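You operate a simulated robot arm through the tools that you are given. There is no shell and no other tool.

Carry out the task below with a simulated two-armed robot. There is one attempt and no reset: what you move stays moved.

JOB
Clamp and gauge the brake disc, then tag it: WORN under 1.5 mm, else PASS.
Fine: that tag goes in the white tag tray, the other stays; open the clamp again last.

The check looks at the end state, three seconds after you hand in, the way a careful person would. Anything else that was tipped, shoved, dropped, spilled or broken makes it a failure.

ROBOT AND FRAMES
Two 7-joint arms with two-finger parallel grippers on one trunk that stands fixed in place. Base frame: the origin is at the foot of the trunk, x ahead of it, y to its left, z up; the work surface is at about z = 0.88. Units: m, degrees, N and s.
The left shoulder is at [0.07, 0.177, 1.195], the right one opposite. With the tool pointing down near the work surface each hand reaches from about 0.28 to 0.74 m from the base axis, measured 20 degrees to its own side. Payload 3.43 kg a hand.
Tool frame (each hand has its own): the origin (TCP) lies between the finger pads and is the grasp point; the fingertips stand 0.03 m ahead of it; z points along the fingers, y is the line along which they close. Largest opening 0.094 m; finger width 0.028, thickness 0.01; the body of the gripper, 0.05 by 0.096 m, starts 0.055 m behind the TCP.
Orientation is that of the tool frame in the base frame, as a unit quaternion [x, y, z, w]. With the fingers straight down and closing along the base's y, the tool's x points along the base's -x, its y along +y and its z along -z.

CONTROLS
- The arms move only by the tool play_rows. It takes "left_increments", "right_increments" or both (then of equal length, played together; a hand with none holds still); each is a list of rows, each a list of 7 numbers: the turn, a rotation vector about the tool's x, y, z in degrees, then the shift along the tool's x, y, z in m, then the opening, from 0 (shut) to 1 (fully open). In form: [[wx, wy, wz, tx, ty, tz, hand], ...]. A call has 1 to 20 rows; each row shifts and turns the commanded pose from where the row before left it, along the tool's axes as they then stand. A row lasts 0.2 s, in which the tool goes at most 0.05 m and 8.6 degrees; a call with a longer step from one row to the next is refused whole, and so is a gripper value outside its range. A pose out of reach is approached as far as the arm can. The call stops where the force on the tool passes 70 N (or 10 N more than at its start, if that is more) or the arm is blocked; 0.2 s more then pass. Each finger travels about 0.153 m/s and halts on what it meets, pressing with about 40 N; the grip force reading is that of the motor and also rises with nothing between the fingers. The clock runs only during rows and for 0.2 s after the last one: add rows that do not move to give the fingers time. The reply holds the time, the measured pose of the TCP, the force on the tool along the base axes, the opening and the grip force, in the units named above and with some noise, with the torque about the TCP (base axes, N m) and any sound that the robot's microphone picked up.
- Cameras (640 x 400 px; columns grow to the right, rows downward): "scene" is now at [0.1353, -0.0175, 1.5055]; the picture's right is [-0.21, -0.98, -0.00], its down [-0.63, 0.13, -0.77] and it looks along [0.75, -0.16, -0.64] (base axes); focal length 312 px, centre (320, 200). "left" rides on the left gripper at [0.076, -0.014, -0.102] in its tool frame; the picture's right is [0.18, 0.98, 0.00], its down [-0.75, 0.14, -0.64] and it looks along [-0.63, 0.12, 0.77] (tool axes); focal length 243 px, centre (320, 200). "right" rides on the right gripper at [0.076, 0.014, -0.102] in its tool frame; the picture's right is [-0.18, 0.98, 0.00], its down [-0.75, -0.14, -0.64] and it looks along [-0.63, -0.12, 0.77] (tool axes); focal length 243 px, centre (320, 200). There is no depth. A picture from a camera that has moved, and an enlarged one, comes with that camera's place and axes in the base frame and with its lens.
- grab_frame(camera): a new picture of that camera. The clock stands still meanwhile.
- slide_trunk(by): slides the trunk up (or, below 0, down) by that many m; the arms and the scene camera ride with it, the base frame stays. It gives what a move gives, with no picture.
- pan_tilt(pan, tilt): turns the head with the scene camera to pan (to the left, within 86 degrees either way) and tilt (down, from -29 to 69), counted from straight ahead of the robot. It gives what a move gives.
- zoom(camera, box): a new picture of the part [left, top, right, bottom] of that camera's present view, enlarged. The clock stands still meanwhile.
- finish_job(): hands the job in; it is judged then, once.

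Nothing tells you positions but the pictures and the camera data. Unless the task says otherwise, let go and move clear before handing in.

The tools are called after "Request:" as a command line: name --argument value ..., lists and objects as JSON in quotes. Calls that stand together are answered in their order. play_rows: Moves the arms, as the interface text tells. Its arguments: {"type":"object","properties":{"left_increments":{"type":"array"},"right_increments":{"type":"array"}},"required":[]} The other tools are called the same way: slide_trunk (by) moves the trunk up or down; pan_tilt (pan, tilt) turns the head that bears the scene camera; grab_frame (camera) takes a picture; zoom (camera, box) takes an enlarged picture of a part of a camera's view; finish_job () hands the job in.

At the start:

```text
t: 0.0
left_tool_pos: [0.4195, 0.0636, 1.2269]
left_ee_rot: [0.0, 1.0, 0.0, 0.0]
left_contact_force: [0.0, -0.3, 0.3]
left_ft_torque: [-0.01, -0.02, 0.01]
left_gripper_width: 0.0938
left_finger_force: 0.0
right_tool_pos: [0.4722, -0.3574, 1.229]
right_ee_rot: [0.001, 1.0, 0.0, 0.0]
right_contact_force: [0.8, 0.1, -0.2]
right_ft_torque: [-0.01, -0.01, 0.0]
right_gripper_width: 0.0941
right_finger_force: 0.0
trunk travel left (down, up): [-0.775, 0.065]
head pan, tilt (commanded): [-12.0, 39.9]
```

scene: 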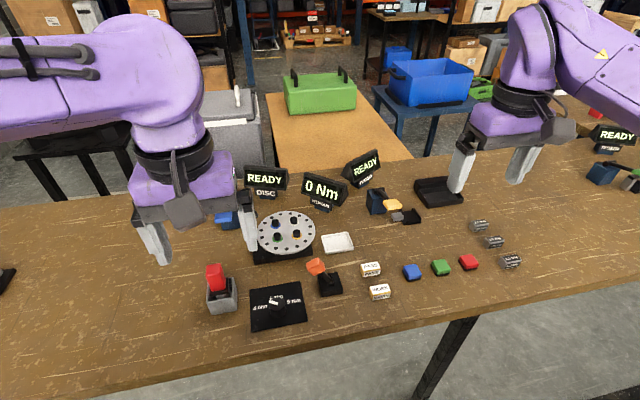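
right: 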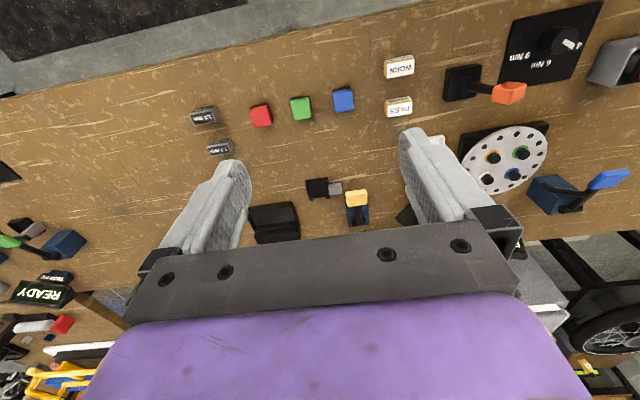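
left: 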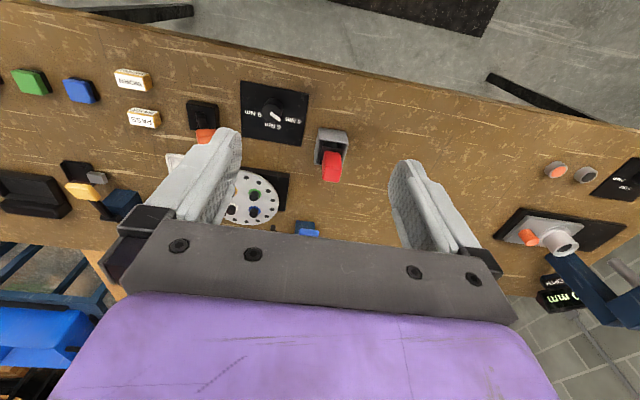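

I see a bench with a disc on a fixture, several levers, tags, a dial and displays. I'll look closer at each area before I move anything.

Request:
zoom --camera "scene" --box '[190, 150, 350, 250]'

Request:
zoom --camera "scene" --box '[190, 240, 350, 340]'

Request:
zoom --camera "scene" --box '[310, 140, 530, 310]'

Request:
zoom --camera "left" --box '[480, 140, 640, 320]'

Request:
zoom --camera "right" --box '[0, 90, 300, 360]'

Request:
zoom --camera "right" --box '[360, 0, 640, 250]'

```text
4.00 times, centred on (270, 200) of scene
camera zoom: at [0.1353, -0.0175, 1.5055], right [-0.21, -0.98, 0.0], down [-0.63, 0.13, -0.77], along [0.75, -0.16, -0.64], focal length 1249 px, centre (520, 200)
```

zoom: 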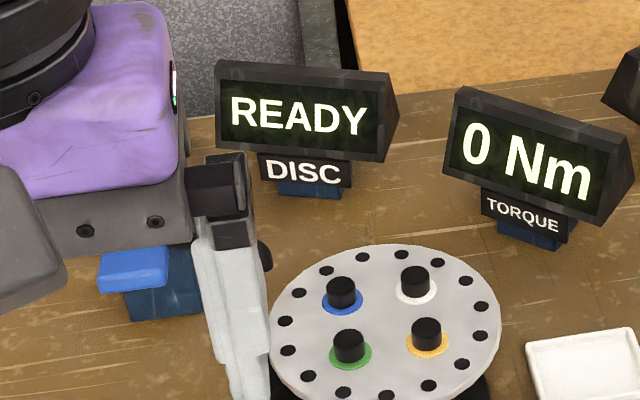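

```text
4.00 times, centred on (270, 290) of scene
camera zoom: at [0.1353, -0.0175, 1.5055], right [-0.21, -0.98, 0.0], down [-0.63, 0.13, -0.77], along [0.75, -0.16, -0.64], focal length 1249 px, centre (520, -160)
```

zoom: 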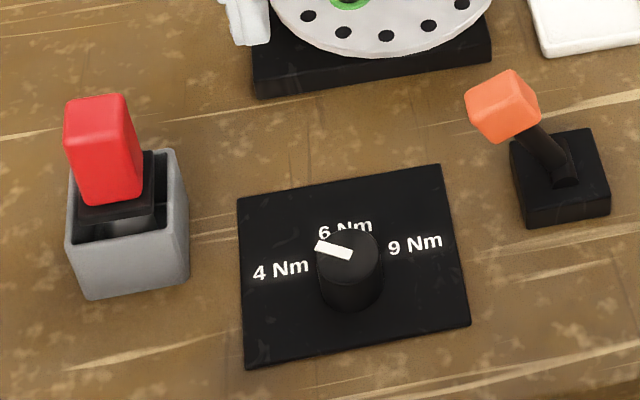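

```text
2.35 times, centred on (420, 225) of scene
camera zoom: at [0.1353, -0.0175, 1.5055], right [-0.21, -0.98, 0.0], down [-0.63, 0.13, -0.77], along [0.75, -0.16, -0.64], focal length 735 px, centre (85, 141)
```

zoom: 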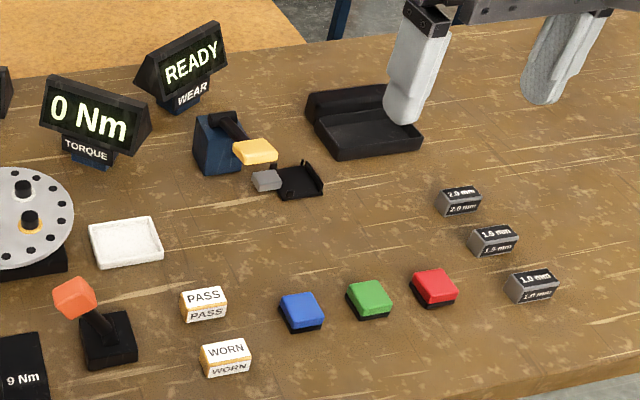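

```text
2.22 times, centred on (560, 230) of left
camera zoom: at [0.3438, 0.0501, 1.3291], right [-0.18, 0.98, 0.0], down [0.75, 0.14, 0.64], along [0.63, 0.12, -0.77], focal length 539 px, centre (-213, 133)
```

zoom: 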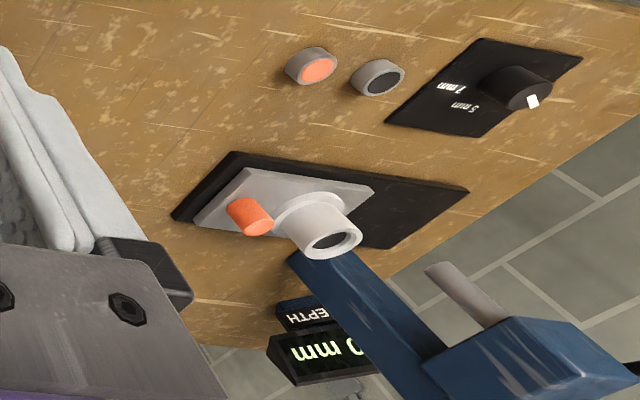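

```text
1.48 times, centred on (150, 225) of right
camera zoom: at [0.3946, -0.344, 1.3308], right [0.18, 0.98, 0.0], down [0.75, -0.14, 0.64], along [0.63, -0.12, -0.77], focal length 359 px, centre (572, 163)
```

zoom: 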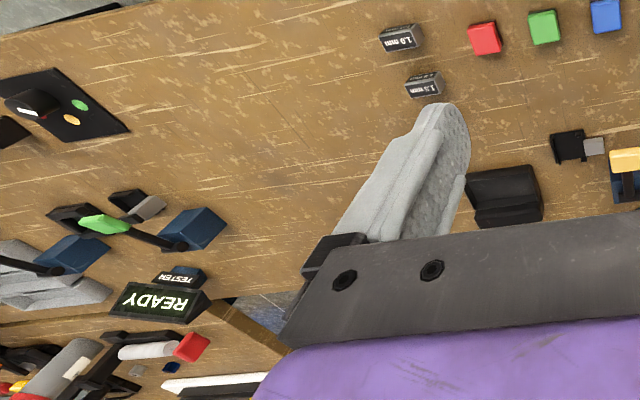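

```text
1.60 times, centred on (500, 125) of right
camera zoom: at [0.3946, -0.344, 1.3308], right [0.18, 0.98, 0.0], down [0.75, -0.14, 0.64], along [0.63, -0.12, -0.77], focal length 388 px, centre (32, 320)
```

zoom: 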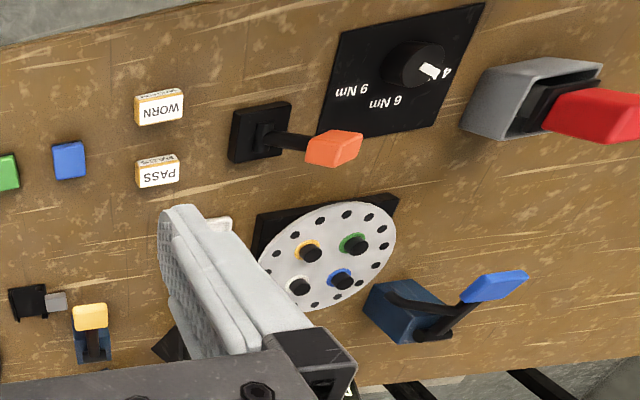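

The bench has several stations (DISC, TORQUE, WEAR, and others at the sides). I'll pan the head to look at the rest.

Request:
pan_tilt --pan 40 --tilt 40

Request:
grab_frame --camera "scene"

Request:
pan_tilt --pan -50 --tilt 40

Request:
grab_frame --camera "scene"

Request:
pan_tilt --pan -12 --tilt 50

Request:
grab_frame --camera "scene"

```text
t: 1.2
left_tool_pos: [0.4197, 0.0636, 1.2269]
left_ee_rot: [-0.001, 1.0, -0.001, 0.0]
left_contact_force: [-0.4, -0.3, 0.5]
left_ft_torque: [-0.02, 0.01, -0.04]
left_gripper_width: 0.0942
left_finger_force: 0.0
right_tool_pos: [0.4716, -0.3581, 1.2287]
right_ee_rot: [0.001, 1.0, 0.0, 0.0]
right_contact_force: [1.2, 0.3, -0.3]
right_ft_torque: [0.01, 0.0, 0.0]
right_gripper_width: 0.0939
right_finger_force: 0.2
trunk travel left (down, up): [-0.775, 0.065]
head pan, tilt (commanded): [40.0, 40.0]
```

```text
taken
camera scene: at [0.1173, 0.0548, 1.5053], right [0.64, -0.77, 0.0], down [-0.49, -0.41, -0.77], along [0.59, 0.49, -0.64], focal length 312 px, centre (320, 200)
```

scene: 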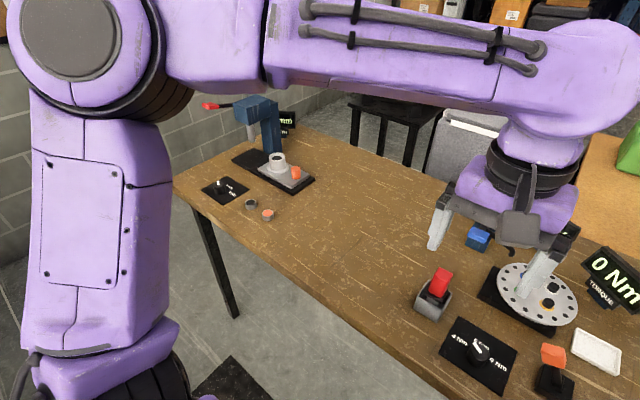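

```text
t: 2.9
left_tool_pos: [0.419, 0.0638, 1.2272]
left_ee_rot: [0.001, 1.0, 0.0, 0.0]
left_contact_force: [-0.8, -0.1, -0.2]
left_ft_torque: [0.02, 0.04, -0.01]
left_gripper_width: 0.094
left_finger_force: 0.1
right_tool_pos: [0.4716, -0.3587, 1.2289]
right_ee_rot: [0.0, 1.0, 0.001, -0.001]
right_contact_force: [0.4, 0.4, 0.0]
right_ft_torque: [0.01, 0.0, 0.0]
right_gripper_width: 0.0939
right_finger_force: 0.1
trunk travel left (down, up): [-0.775, 0.065]
head pan, tilt (commanded): [-50.0, 40.0]
```

```text
taken
camera scene: at [0.1068, -0.0649, 1.5053], right [-0.77, -0.64, 0.0], down [-0.41, 0.49, -0.77], along [0.49, -0.59, -0.64], focal length 312 px, centre (320, 200)
```

scene: 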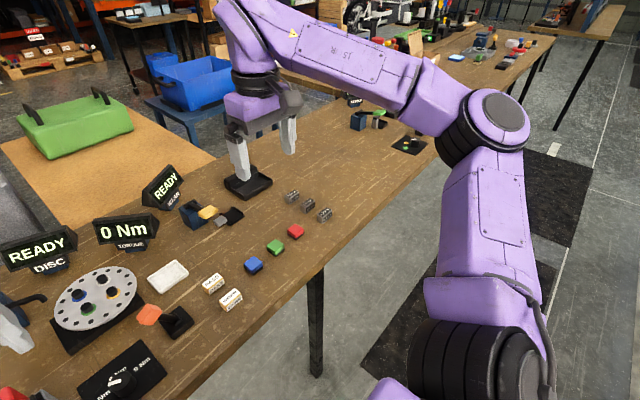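

```text
t: 3.9
left_tool_pos: [0.4194, 0.064, 1.2267]
left_ee_rot: [0.0, 1.0, 0.0, 0.0]
left_contact_force: [0.4, 0.1, 0.7]
left_ft_torque: [0.01, 0.01, 0.01]
left_gripper_width: 0.0939
left_finger_force: 0.1
right_tool_pos: [0.4716, -0.3578, 1.2297]
right_ee_rot: [0.0, 1.0, 0.0, 0.0]
right_contact_force: [0.2, -0.1, 0.2]
right_ft_torque: [-0.02, 0.05, -0.01]
right_gripper_width: 0.0939
right_finger_force: 0.1
trunk travel left (down, up): [-0.775, 0.065]
head pan, tilt (commanded): [-12.0, 50.0]
```

```text
taken
camera scene: at [0.1274, -0.016, 1.4912], right [-0.21, -0.98, 0.0], down [-0.75, 0.16, -0.64], along [0.63, -0.13, -0.77], focal length 312 px, centre (320, 200)
```

scene: 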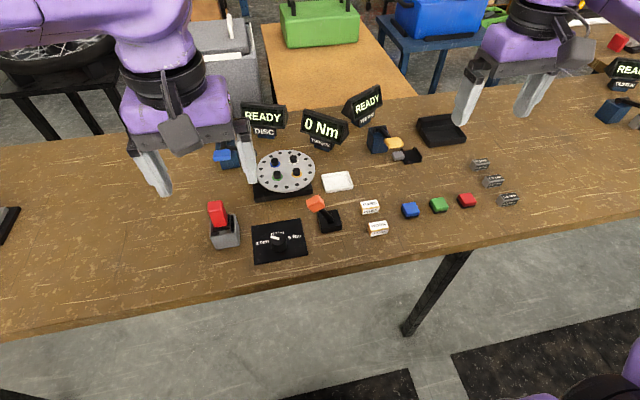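

The tool-like red grip, torque dial and several levers look like distractors or optional stations. I'll zoom closely on the DISC and WEAR stations to tell which mechanism belongs to what.

Request:
pan_tilt --pan -12 --tilt 40

Request:
zoom --camera "scene" --box '[340, 145, 430, 235]'

Request:
zoom --camera "scene" --box '[240, 195, 340, 275]'

Request:
zoom --camera "scene" --box '[200, 160, 300, 240]'

Request:
zoom --camera "scene" --box '[390, 160, 530, 280]'

Request:
zoom --camera "scene" --box '[300, 230, 500, 310]'

```text
t: 4.6
left_tool_pos: [0.4194, 0.0635, 1.2265]
left_ee_rot: [0.0, 1.0, -0.001, 0.0]
left_contact_force: [0.3, -0.1, 0.9]
left_ft_torque: [0.0, 0.0, -0.01]
left_gripper_width: 0.0939
left_finger_force: 0.1
right_tool_pos: [0.4708, -0.3573, 1.2284]
right_ee_rot: [0.001, 1.0, 0.0, 0.0]
right_contact_force: [0.0, -0.2, -0.6]
right_ft_torque: [-0.02, 0.0, 0.03]
right_gripper_width: 0.0938
right_finger_force: 0.1
trunk travel left (down, up): [-0.775, 0.065]
head pan, tilt (commanded): [-12.0, 40.0]
```

```text
4.44 times, centred on (385, 190) of scene
camera zoom: at [0.1352, -0.0175, 1.5053], right [-0.21, -0.98, 0.0], down [-0.63, 0.13, -0.77], along [0.75, -0.16, -0.64], focal length 1388 px, centre (31, 244)
```

zoom: 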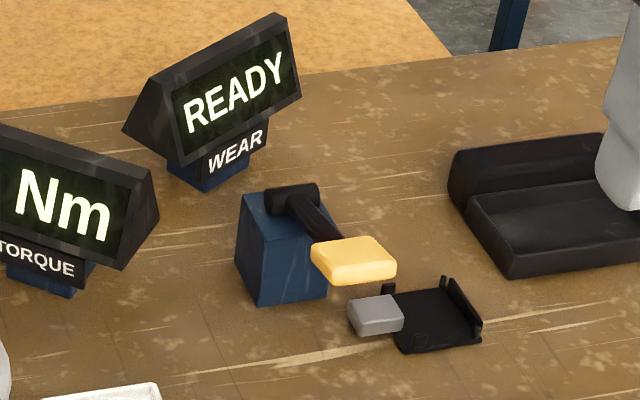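

```text
5.00 times, centred on (290, 235) of scene
camera zoom: at [0.1352, -0.0175, 1.5053], right [-0.21, -0.98, 0.0], down [-0.63, 0.13, -0.77], along [0.75, -0.16, -0.64], focal length 1562 px, centre (470, 25)
```

zoom: 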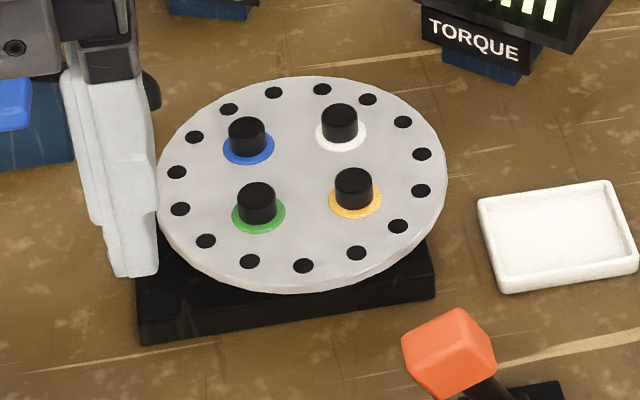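

```text
5.00 times, centred on (250, 200) of scene
camera zoom: at [0.1352, -0.0175, 1.5053], right [-0.21, -0.98, 0.0], down [-0.63, 0.13, -0.77], along [0.75, -0.16, -0.64], focal length 1562 px, centre (670, 200)
```

zoom: 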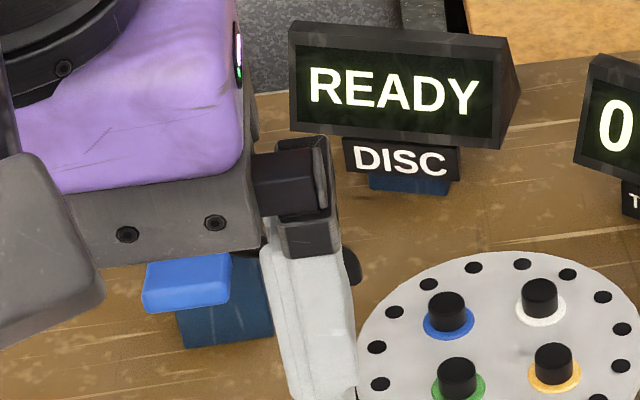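

```text
3.33 times, centred on (460, 220) of scene
camera zoom: at [0.1352, -0.0175, 1.5053], right [-0.21, -0.98, 0.0], down [-0.63, 0.13, -0.77], along [0.75, -0.16, -0.64], focal length 1041 px, centre (-147, 133)
```

zoom: 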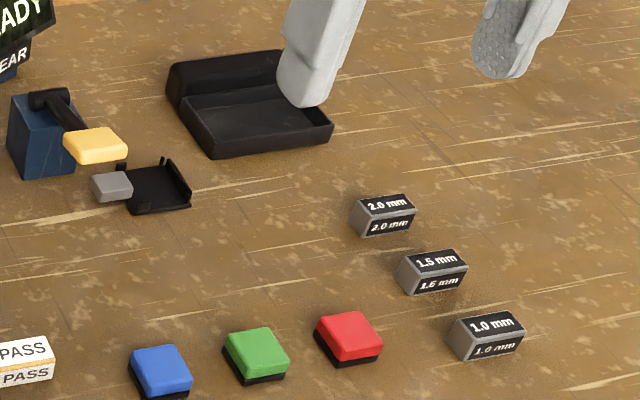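

```text
3.20 times, centred on (400, 270) of scene
camera zoom: at [0.1352, -0.0175, 1.5053], right [-0.21, -0.98, 0.0], down [-0.63, 0.13, -0.77], along [0.75, -0.16, -0.64], focal length 999 px, centre (64, -24)
```

zoom: 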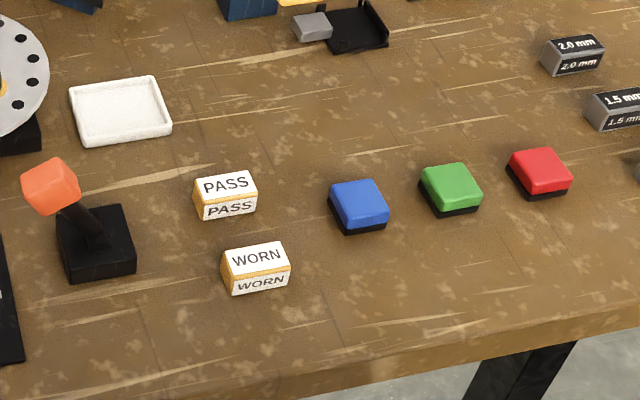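

The blue toggle next to the DISC display is the likely disc clamp, but my left hand blocks the view of it. I'll move the left hand aside (to +y) and look again.

Request:
play_rows --left_increments '[[0, 0, 0, 0, 0.045, 0, 1], [0, 0, 0, 0, 0.045, 0, 1], [0, 0, 0, 0, 0.045, 0, 1], [0, 0, 0, 0, 0.045, 0, 1], [0, 0, 0, 0, 0.02, 0, 1]]'

Request:
zoom --camera "scene" --box '[190, 150, 310, 250]'

Request:
grab_frame --camera "left"

Request:
grab_frame --camera "scene"

```text
t: 5.8
left_tool_pos: [0.4169, 0.2643, 1.227]
left_ee_rot: [0.0, 1.0, 0.0, 0.0]
left_contact_force: [0.2, -0.9, -0.3]
left_ft_torque: [-0.03, 0.0, 0.02]
left_gripper_width: 0.0937
left_finger_force: 0.1
right_tool_pos: [0.4705, -0.358, 1.23]
right_ee_rot: [0.0, 1.0, 0.0, 0.0]
right_contact_force: [0.7, 0.9, 0.3]
right_ft_torque: [0.03, -0.02, -0.03]
right_gripper_width: 0.094
right_finger_force: 0.2
trunk travel left (down, up): [-0.775, 0.065]
head pan, tilt (commanded): [-12.0, 40.0]
```

```text
4.00 times, centred on (250, 200) of scene
camera zoom: at [0.1349, -0.0173, 1.5054], right [-0.21, -0.98, 0.0], down [-0.63, 0.13, -0.77], along [0.75, -0.16, -0.64], focal length 1249 px, centre (600, 200)
```

zoom: 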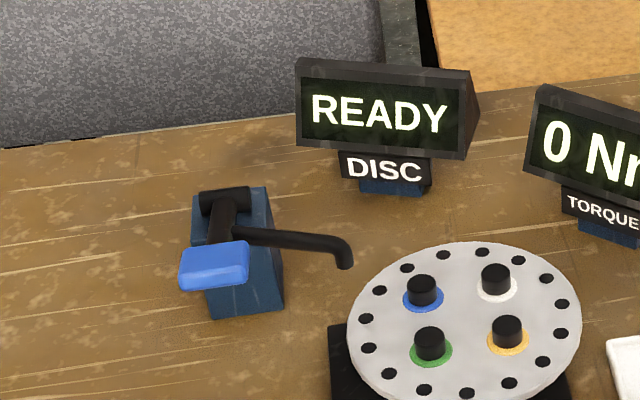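

```text
taken
camera left: at [0.3421, 0.2509, 1.3285], right [-0.18, 0.98, 0.0], down [0.75, 0.14, 0.64], along [0.63, 0.12, -0.77], focal length 243 px, centre (320, 200)
```

left: 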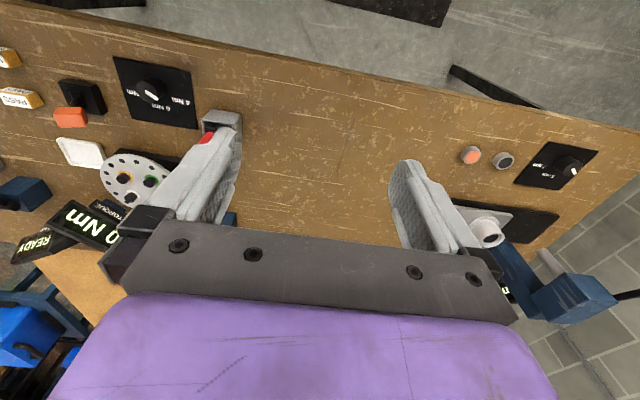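

```text
taken
camera scene: at [0.1349, -0.0173, 1.5054], right [-0.21, -0.98, 0.0], down [-0.63, 0.13, -0.77], along [0.75, -0.16, -0.64], focal length 312 px, centre (320, 200)
```

scene: 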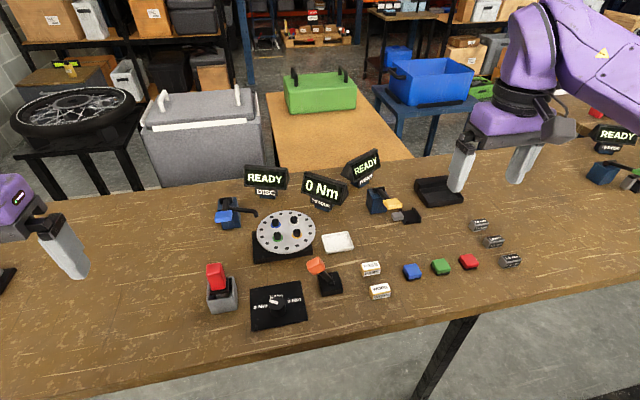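

The left hand is now clear. The DISC station has a post with a blue paddle handle, plus a hooked arm reaching toward the disc rim, so it is the disc clamp and it's open. I'll zoom in tighter to see how it moves.

Request:
zoom --camera "scene" --box '[205, 185, 275, 240]'

Request:
zoom --camera "scene" --box '[355, 180, 425, 230]'

Request:
zoom --camera "scene" --box '[300, 250, 350, 300]'

Request:
zoom --camera "scene" --box '[195, 255, 255, 320]'

Request:
zoom --camera "left" --box '[60, 80, 250, 230]'

```text
7.27 times, centred on (240, 212) of scene
camera zoom: at [0.1349, -0.0173, 1.5054], right [-0.21, -0.98, 0.0], down [-0.63, 0.13, -0.77], along [0.75, -0.16, -0.64], focal length 2271 px, centre (902, 109)
```

zoom: 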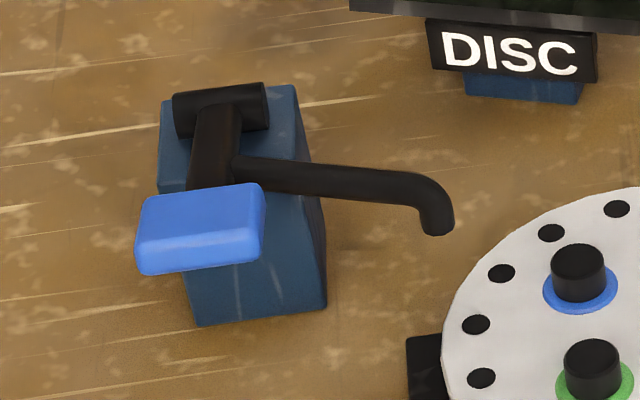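

```text
8.00 times, centred on (390, 205) of scene
camera zoom: at [0.1349, -0.0173, 1.5054], right [-0.21, -0.98, 0.0], down [-0.63, 0.13, -0.77], along [0.75, -0.16, -0.64], focal length 2498 px, centre (-240, 160)
```

zoom: 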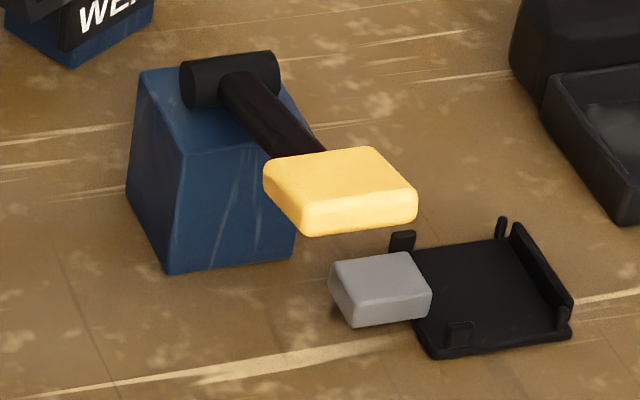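

```text
8.00 times, centred on (325, 275) of scene
camera zoom: at [0.1349, -0.0173, 1.5054], right [-0.21, -0.98, 0.0], down [-0.63, 0.13, -0.77], along [0.75, -0.16, -0.64], focal length 2498 px, centre (280, -400)
```

zoom: 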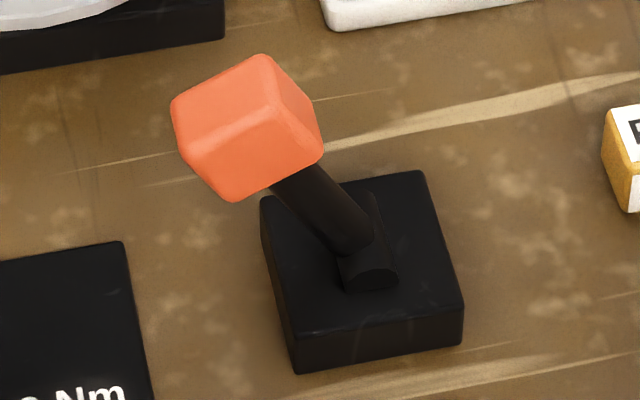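

```text
6.15 times, centred on (225, 288) of scene
camera zoom: at [0.1349, -0.0173, 1.5054], right [-0.21, -0.98, 0.0], down [-0.63, 0.13, -0.77], along [0.75, -0.16, -0.64], focal length 1922 px, centre (905, -338)
```

zoom: 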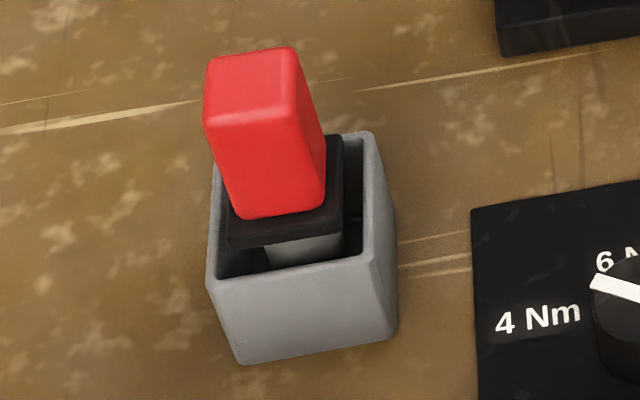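

```text
2.67 times, centred on (155, 155) of left
camera zoom: at [0.3421, 0.2509, 1.3285], right [-0.18, 0.98, 0.0], down [0.75, 0.14, 0.64], along [0.63, 0.12, -0.77], focal length 647 px, centre (760, 320)
```

zoom: 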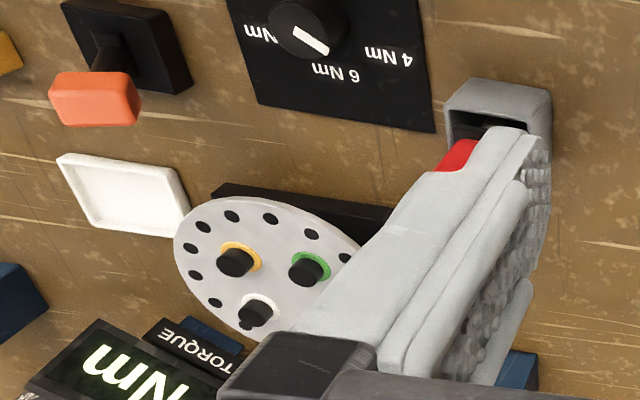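

I take the blue paddle to be at about (0.74, 0.10, 0.98). Its axle runs along y at x≈0.82, z≈0.96, and the paddle is tilted slightly up, so pressing it down should close the clamp. I'll bring the left hand nearer with fingers shut and tilted a little forward, staying high, and look again.

Request:
play_rows --left_increments '[[0, 0, 0, -0.029, -0.024, 0.0124, 0], [0, 0, 0, -0.029, -0.024, 0.0124, 0], [0, 0, 0, -0.029, -0.024, 0.0124, 0], [0, 0, 0, -0.029, -0.024, 0.0124, 0], [0, 0, 0, -0.029, -0.024, 0.0124, 0], [0, 0, 0, -0.029, -0.024, 0.0124, 0], [0, 0, 0, -0.029, -0.024, 0.0124, 0], [0, -7, 0, 0, 0, 0, 0], [0, -7, 0, 0, 0, 0, 0], [0, -7, 0, 0, 0, 0, 0], [0, 0, 0, 0, 0, 0, 0]]'

Request:
grab_frame --camera "left"

Request:
grab_frame --camera "scene"

```text
t: 8.2
left_tool_pos: [0.6226, 0.0948, 1.1413]
left_ee_rot: [0.0, 0.983, 0.0, 0.182]
left_contact_force: [0.2, -0.6, -0.5]
left_ft_torque: [-0.03, 0.0, 0.0]
left_gripper_width: 0.0
left_finger_force: 32.6
right_tool_pos: [0.4722, -0.3586, 1.228]
right_ee_rot: [0.001, 1.0, 0.0, 0.001]
right_contact_force: [0.1, -1.3, -0.8]
right_ft_torque: [0.01, 0.02, 0.0]
right_gripper_width: 0.0938
right_finger_force: 0.0
trunk travel left (down, up): [-0.775, 0.065]
head pan, tilt (commanded): [-12.0, 40.0]
```

```text
taken
camera left: at [0.5151, 0.0822, 1.2088], right [-0.17, 0.98, -0.07], down [0.47, 0.14, 0.87], along [0.86, 0.12, -0.49], focal length 243 px, centre (320, 200)
```

left: 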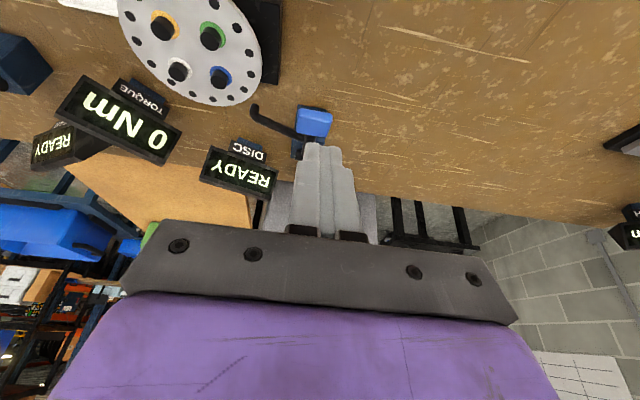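

```text
taken
camera scene: at [0.1351, -0.0171, 1.5053], right [-0.21, -0.98, 0.0], down [-0.63, 0.13, -0.77], along [0.75, -0.16, -0.64], focal length 312 px, centre (320, 200)
```

scene: 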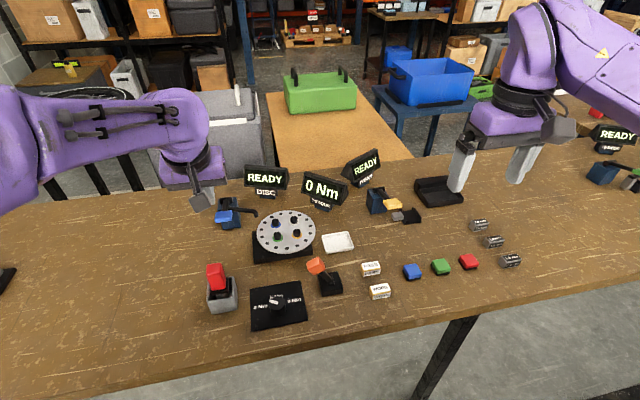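

The paddle is visible past the closed fingers. I'll zoom in on it for triangulation.

Request:
zoom --camera "left" --box '[230, 85, 350, 165]'

Request:
zoom --camera "scene" --box '[195, 180, 275, 240]'

```text
5.00 times, centred on (290, 125) of left
camera zoom: at [0.5151, 0.0822, 1.2088], right [-0.17, 0.98, -0.07], down [0.47, 0.14, 0.87], along [0.86, 0.12, -0.49], focal length 1213 px, centre (470, 575)
```

zoom: 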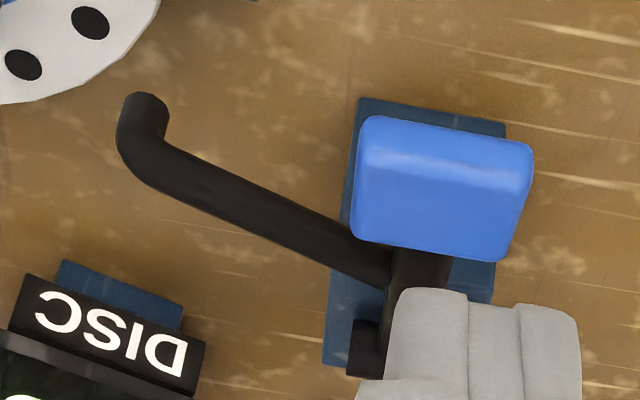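

```text
6.67 times, centred on (235, 210) of scene
camera zoom: at [0.1351, -0.0171, 1.5053], right [-0.21, -0.98, 0.0], down [-0.63, 0.13, -0.77], along [0.75, -0.16, -0.64], focal length 2082 px, centre (887, 133)
```

zoom: 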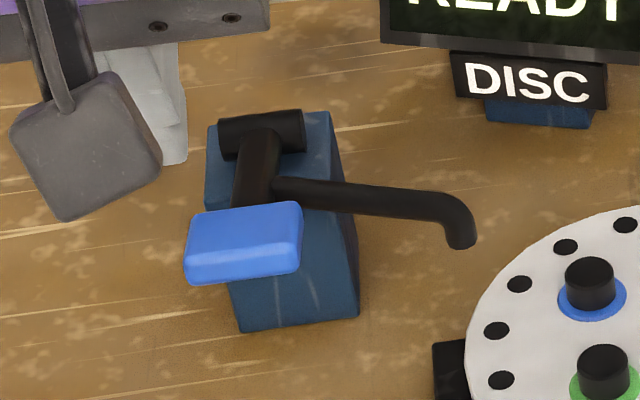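

From the two views, the paddle's top is at x 0.732–0.752, y 0.078–0.117, z≈0.979. The hook tip is near (0.744, 0.021, 0.954), about 2 cm above the disc top, so pressing down closes the clamp. I'll hover the fingertips just above the paddle.

Request:
play_rows --left_increments '[[0, 0, 0, -0.0138, 0.0004, 0.028, 0], [0, 0, 0, -0.0138, 0.0004, 0.028, 0], [0, 0, 0, -0.0138, 0.0004, 0.028, 0], [0, 0, 0, -0.0138, 0.0004, 0.028, 0], [0, 0, 0, -0.0138, 0.0004, 0.028, 0], [0, 0, 0, 0, 0, 0, 0]]'

Request:
zoom --camera "scene" --box '[195, 160, 295, 240]'

Request:
grab_frame --camera "left"

```text
t: 9.6
left_tool_pos: [0.7368, 0.0996, 1.0355]
left_ee_rot: [0.0, 0.983, 0.0, 0.183]
left_contact_force: [0.2, 0.1, 1.0]
left_ft_torque: [-0.03, 0.0, 0.04]
left_gripper_width: 0.0
left_finger_force: 33.6
right_tool_pos: [0.4707, -0.3591, 1.228]
right_ee_rot: [0.0, 1.0, 0.0, 0.0]
right_contact_force: [0.0, 0.3, 0.3]
right_ft_torque: [-0.01, 0.01, 0.0]
right_gripper_width: 0.0942
right_finger_force: 0.1
trunk travel left (down, up): [-0.775, 0.065]
head pan, tilt (commanded): [-12.0, 40.0]
```

```text
5.00 times, centred on (245, 200) of scene
camera zoom: at [0.1341, -0.0177, 1.5054], right [-0.21, -0.98, 0.0], down [-0.63, 0.13, -0.77], along [0.75, -0.16, -0.64], focal length 1562 px, centre (695, 200)
```

zoom: 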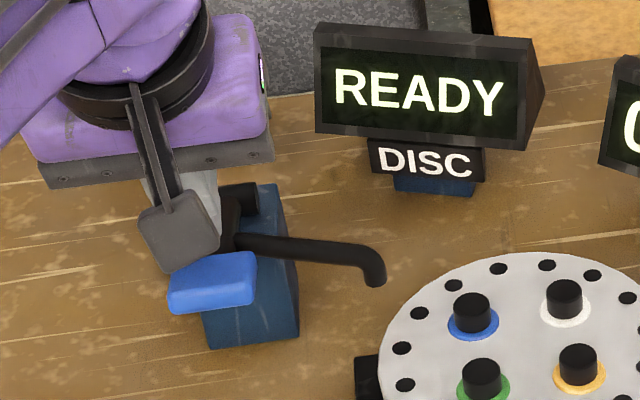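

```text
taken
camera left: at [0.629, 0.0849, 1.1036], right [-0.17, 0.98, -0.07], down [0.47, 0.14, 0.87], along [0.86, 0.12, -0.49], focal length 243 px, centre (320, 200)
```

left: 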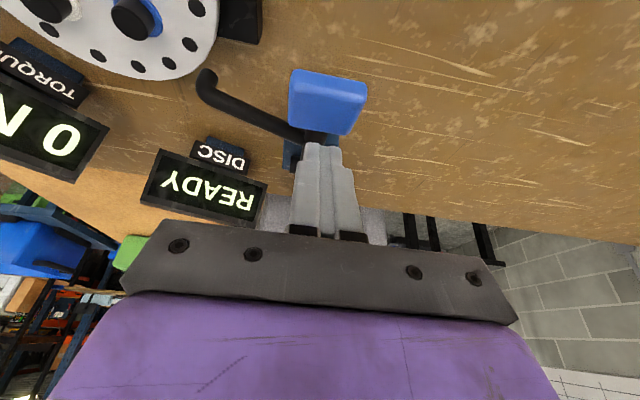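

The fingertips are about 2.5 cm above the paddle centre. I'll press straight down gently in small steps.

Request:
play_rows --left_increments '[[0, 0, 0, 0.00287, 0, 0.00747, 0], [0, 0, 0, 0.00287, 0, 0.00747, 0], [0, 0, 0, 0.00287, 0, 0.00747, 0], [0, 0, 0, 0.00287, 0, 0.00747, 0], [0, 0, 0, 0, 0, 0, 0]]'

Request:
zoom --camera "scene" --box '[195, 160, 295, 240]'

```text
t: 10.8
left_tool_pos: [0.7372, 0.0973, 1.0022]
left_ee_rot: [0.0, 0.983, 0.001, 0.183]
left_contact_force: [-0.2, 0.4, 0.8]
left_ft_torque: [-0.02, 0.01, -0.02]
left_gripper_width: 0.0
left_finger_force: 33.5
right_tool_pos: [0.4717, -0.3588, 1.2282]
right_ee_rot: [0.001, 1.0, 0.0, 0.0]
right_contact_force: [-0.4, 0.2, -0.7]
right_ft_torque: [0.03, -0.01, 0.02]
right_gripper_width: 0.094
right_finger_force: 0.0
trunk travel left (down, up): [-0.775, 0.065]
head pan, tilt (commanded): [-12.0, 40.0]
```

```text
5.00 times, centred on (245, 200) of scene
camera zoom: at [0.1351, -0.0176, 1.5053], right [-0.21, -0.98, 0.0], down [-0.63, 0.13, -0.77], along [0.75, -0.16, -0.64], focal length 1562 px, centre (695, 200)
```

zoom: 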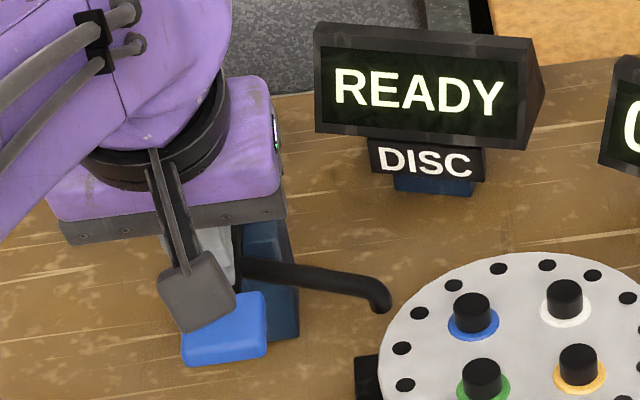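

The paddle is going down easily and the hook tip is dropping toward the disc; the display still reads READY. I'll keep pressing.

Request:
play_rows --left_increments '[[0, 0, 0, 0.00215, 0, 0.0056, 0], [0, 0, 0, 0.00215, 0, 0.0056, 0], [0, 0, 0, 0.00215, 0, 0.0056, 0], [0, 0, 0, 0, 0, 0, 0]]'

Request:
zoom --camera "scene" --box '[195, 160, 295, 240]'

Request:
zoom --camera "left" --box '[180, 20, 400, 200]'

```text
t: 11.8
left_tool_pos: [0.7353, 0.0978, 0.9865]
left_ee_rot: [0.0, 0.983, 0.0, 0.184]
left_contact_force: [0.7, 0.5, 11.0]
left_ft_torque: [0.05, 0.03, -0.02]
left_gripper_width: 0.0
left_finger_force: 32.9
right_tool_pos: [0.4692, -0.359, 1.2296]
right_ee_rot: [0.0, 1.0, -0.001, 0.0]
right_contact_force: [0.2, 0.3, 0.5]
right_ft_torque: [0.02, 0.0, 0.01]
right_gripper_width: 0.0941
right_finger_force: 0.0
trunk travel left (down, up): [-0.775, 0.065]
head pan, tilt (commanded): [-12.0, 40.0]
```

```text
5.00 times, centred on (245, 200) of scene
camera zoom: at [0.1328, -0.0177, 1.5057], right [-0.21, -0.98, 0.0], down [-0.63, 0.13, -0.77], along [0.75, -0.16, -0.64], focal length 1562 px, centre (695, 200)
```

zoom: 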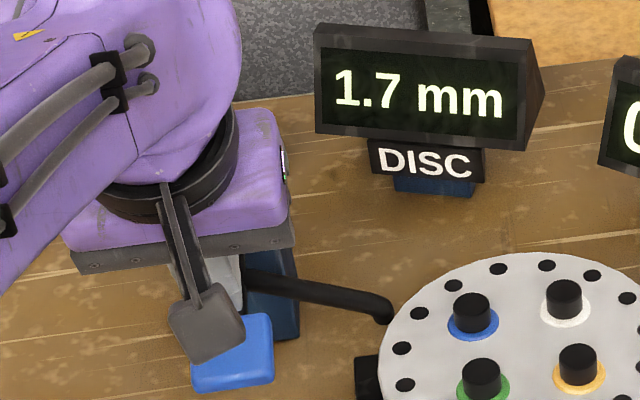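

```text
2.22 times, centred on (290, 110) of left
camera zoom: at [0.6286, 0.0842, 1.0539], right [-0.17, 0.98, -0.07], down [0.47, 0.14, 0.87], along [0.87, 0.12, -0.49], focal length 539 px, centre (387, 400)
```

zoom: 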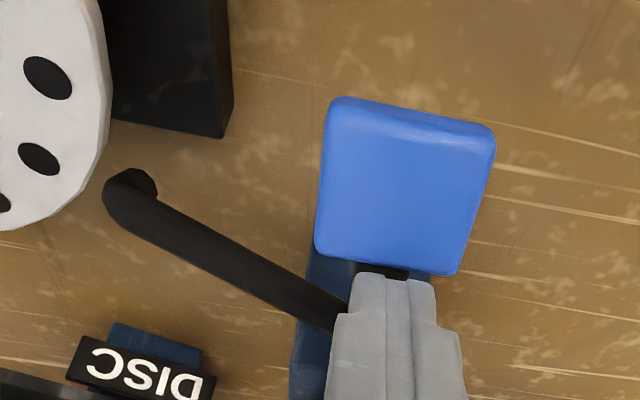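

The clamp has closed and DISC now shows "1.7 mm". I'll hold still for a couple of seconds to make sure the reading is stable.

Request:
play_rows --left_increments '[[0, 0, 0, 0, 0, 0, 0], [0, 0, 0, 0, 0, 0, 0], [0, 0, 0, 0, 0, 0, 0], [0, 0, 0, 0, 0, 0, 0], [0, 0, 0, 0, 0, 0, 0], [0, 0, 0, 0, 0, 0, 0], [0, 0, 0, 0, 0, 0, 0], [0, 0, 0, 0, 0, 0, 0], [0, 0, 0, 0, 0, 0, 0], [0, 0, 0, 0, 0, 0, 0]]'

Request:
grab_frame --camera "scene"

Request:
zoom --camera "scene" --box '[195, 160, 295, 240]'

```text
t: 14.0
left_tool_pos: [0.7365, 0.0976, 0.987]
left_ee_rot: [0.0, 0.983, 0.0, 0.184]
left_contact_force: [3.0, 1.0, 17.1]
left_ft_torque: [0.03, -0.09, -0.02]
left_gripper_width: 0.0
left_finger_force: 33.2
right_tool_pos: [0.4694, -0.3602, 1.2299]
right_ee_rot: [0.001, 1.0, 0.001, 0.002]
right_contact_force: [0.5, 0.7, 0.5]
right_ft_torque: [0.0, -0.02, -0.01]
right_gripper_width: 0.0939
right_finger_force: 0.1
trunk travel left (down, up): [-0.775, 0.065]
head pan, tilt (commanded): [-12.0, 40.0]
```

```text
taken
camera scene: at [0.1322, -0.0179, 1.5056], right [-0.21, -0.98, 0.0], down [-0.63, 0.13, -0.77], along [0.75, -0.16, -0.64], focal length 312 px, centre (320, 200)
```

scene: 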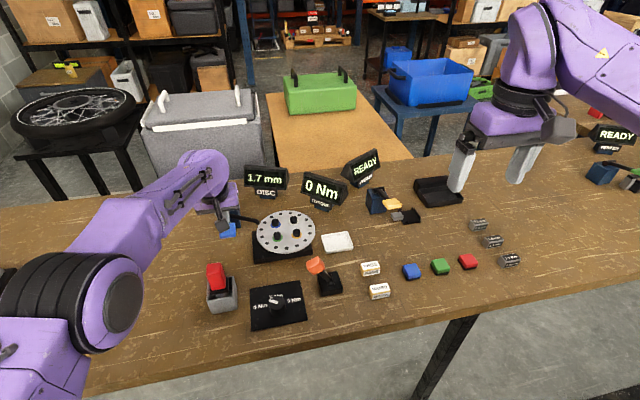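

```text
5.00 times, centred on (245, 200) of scene
camera zoom: at [0.1322, -0.0179, 1.5056], right [-0.21, -0.98, 0.0], down [-0.63, 0.13, -0.77], along [0.75, -0.16, -0.64], focal length 1562 px, centre (695, 200)
```

zoom: 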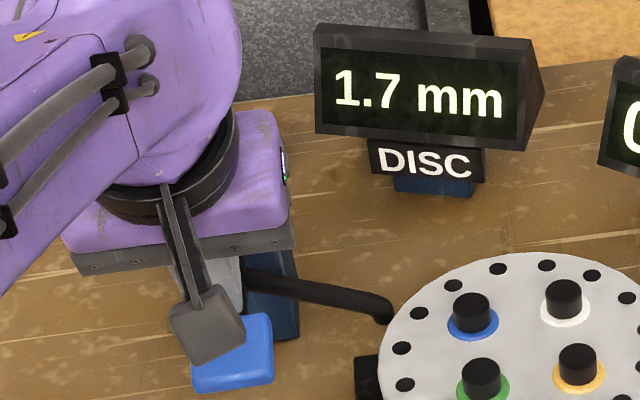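

The reading holds at 1.7 mm, which is ≥ 1.5, so the tag is PASS. I'll lift the left hand off the paddle and check that the clamp stays closed and the reading holds.

Request:
play_rows --left_increments '[[0, 0, 0, -0.0036, 0, -0.0093, 0], [0, 0, 0, -0.00717, 0, -0.01867, 0], [0, 0, 0, -0.00717, 0, -0.01867, 0], [0, 0, 0, -0.00717, 0, -0.01867, 0], [0, 0, 0, -0.00717, 0, -0.01867, 0], [0, 0, 0, -0.00717, 0, -0.01867, 0], [0, 0, 0, 0, 0, 0, 0]]'

Request:
zoom --camera "scene" --box '[195, 160, 295, 240]'

Request:
zoom --camera "scene" --box '[310, 215, 430, 310]'

Request:
grab_frame --camera "right"

Request:
zoom --camera "right" --box '[340, 40, 500, 140]'

```text
t: 15.6
left_tool_pos: [0.7362, 0.0965, 1.0942]
left_ee_rot: [0.0, 0.983, 0.0, 0.183]
left_contact_force: [0.5, 0.1, 0.0]
left_ft_torque: [0.04, 0.04, 0.02]
left_gripper_width: 0.0
left_finger_force: 32.8
right_tool_pos: [0.4721, -0.3584, 1.2276]
right_ee_rot: [0.001, 1.0, -0.001, 0.0]
right_contact_force: [0.5, 0.1, 0.1]
right_ft_torque: [-0.01, 0.01, 0.01]
right_gripper_width: 0.0939
right_finger_force: 0.1
trunk travel left (down, up): [-0.775, 0.065]
head pan, tilt (commanded): [-12.0, 40.0]
```

```text
5.00 times, centred on (245, 200) of scene
camera zoom: at [0.1357, -0.0175, 1.5053], right [-0.21, -0.98, 0.0], down [-0.63, 0.13, -0.77], along [0.75, -0.16, -0.64], focal length 1562 px, centre (695, 200)
```

zoom: 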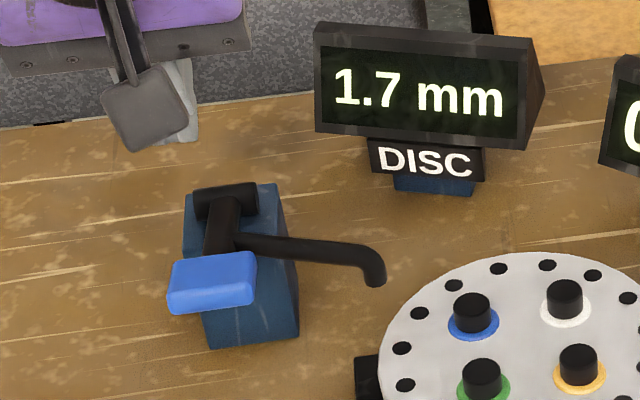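

```text
4.21 times, centred on (370, 262) of scene
camera zoom: at [0.1357, -0.0175, 1.5053], right [-0.21, -0.98, 0.0], down [-0.63, 0.13, -0.77], along [0.75, -0.16, -0.64], focal length 1315 px, centre (110, -63)
```

zoom: 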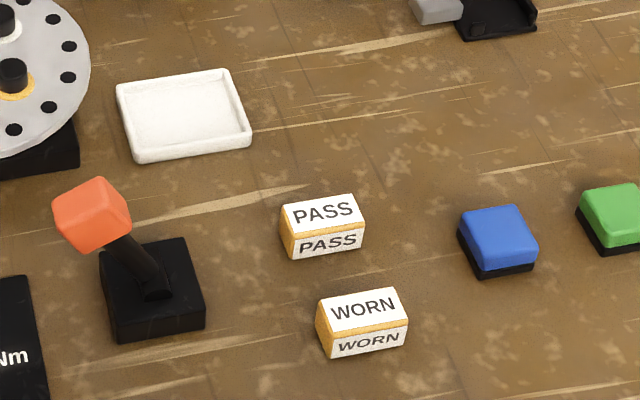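

```text
taken
camera right: at [0.395, -0.344, 1.3307], right [0.18, 0.98, 0.0], down [0.75, -0.14, 0.64], along [0.63, -0.12, -0.77], focal length 243 px, centre (320, 200)
```

right: 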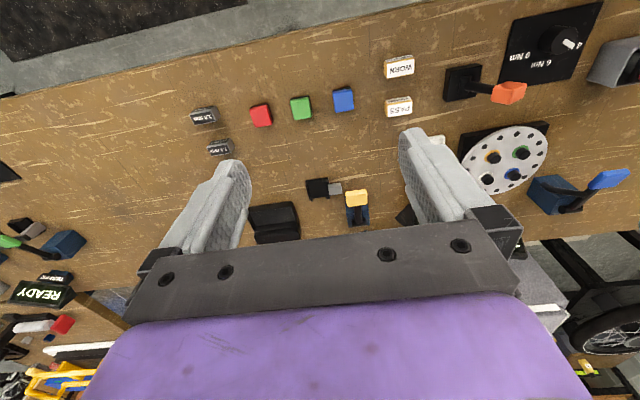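

```text
4.00 times, centred on (420, 90) of right
camera zoom: at [0.395, -0.344, 1.3307], right [0.18, 0.98, 0.0], down [0.75, -0.14, 0.64], along [0.63, -0.12, -0.77], focal length 970 px, centre (-80, 640)
```

zoom: 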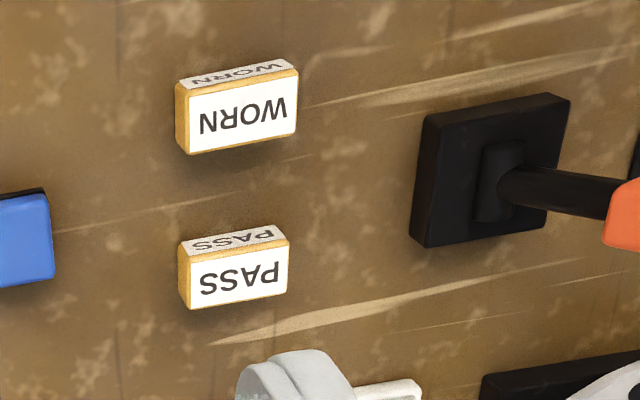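

The lever sprang back up on release, but the display still shows 1.7 mm. So the blue lever looks like a spring-return gauge probe, and the separate orange lever beside the disc (leaning left, knob near (0.55, -0.096, 0.963)) may be the actual clamp. I need to test that before trusting this reading, so I'll bring the right hand, fingers shut, next to the orange knob.

Request:
play_rows --right_increments '[[0, 0, 0, -0.00867, 0.0337, 0.0198, 0], [0, 0, 0, -0.00867, 0.0337, 0.0198, 0], [0, 0, 0, -0.00867, 0.0337, 0.0198, 0], [0, 0, 0, -0.00867, 0.0337, 0.0198, 0], [0, 0, 0, -0.00867, 0.0337, 0.0198, 0], [0, 0, 0, -0.00867, 0.0337, 0.0198, 0], [0, 0, 0, -0.00867, 0.0337, 0.0198, 0], [0, 0, 0, -0.00867, 0.0337, 0.0198, 0], [0, 0, 0, -0.00867, 0.0337, 0.0198, 0], [0, 0, 0, 0, 0, 0, 0]]'

Request:
grab_frame --camera "right"

Request:
grab_frame --camera "scene"

Request:
zoom --camera "scene" --box '[240, 200, 360, 300]'

```text
t: 17.8
left_tool_pos: [0.737, 0.0968, 1.0944]
left_ee_rot: [0.0, 0.983, 0.0, 0.181]
left_contact_force: [0.1, -0.2, -0.4]
left_ft_torque: [0.01, -0.01, 0.0]
left_gripper_width: 0.0001
left_finger_force: 32.8
right_tool_pos: [0.5522, -0.0546, 1.0501]
right_ee_rot: [0.001, 1.0, 0.001, 0.0]
right_contact_force: [-0.1, -0.6, 0.4]
right_ft_torque: [0.0, 0.03, -0.01]
right_gripper_width: 0.0
right_finger_force: 33.4
trunk travel left (down, up): [-0.775, 0.065]
head pan, tilt (commanded): [-12.0, 40.0]
```

```text
taken
camera right: at [0.4745, -0.0408, 1.1524], right [0.19, 0.98, 0.0], down [0.75, -0.14, 0.64], along [0.63, -0.12, -0.77], focal length 243 px, centre (320, 200)
```

right: 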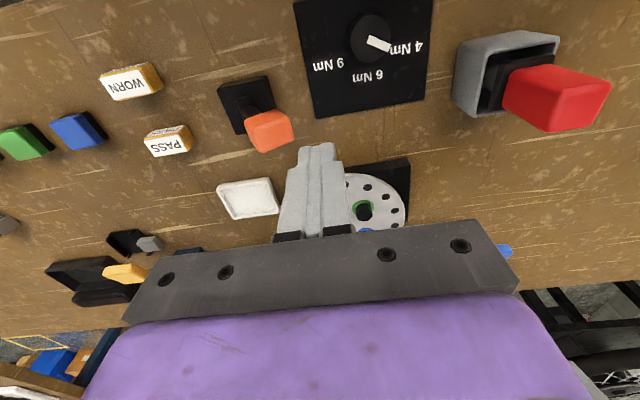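

```text
taken
camera scene: at [0.1348, -0.0183, 1.5053], right [-0.21, -0.98, 0.0], down [-0.63, 0.13, -0.77], along [0.75, -0.16, -0.64], focal length 312 px, centre (320, 200)
```

scene: 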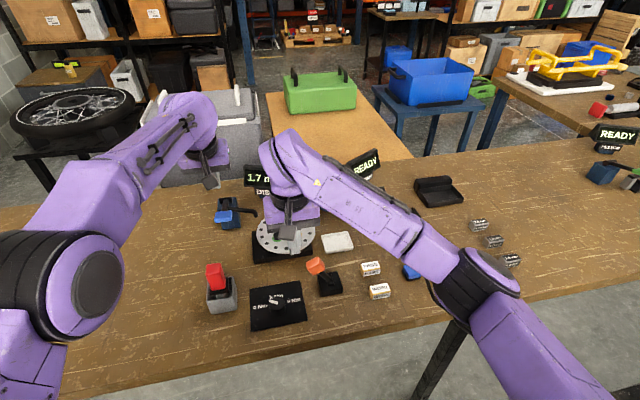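

```text
4.00 times, centred on (300, 250) of scene
camera zoom: at [0.1348, -0.0183, 1.5053], right [-0.21, -0.98, 0.0], down [-0.63, 0.13, -0.77], along [0.75, -0.16, -0.64], focal length 1249 px, centre (400, 0)
```

zoom: 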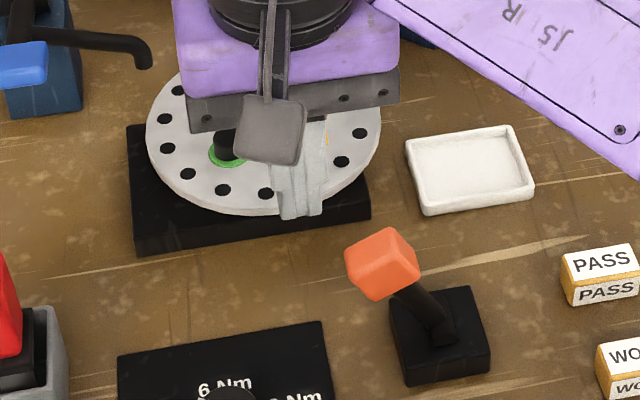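

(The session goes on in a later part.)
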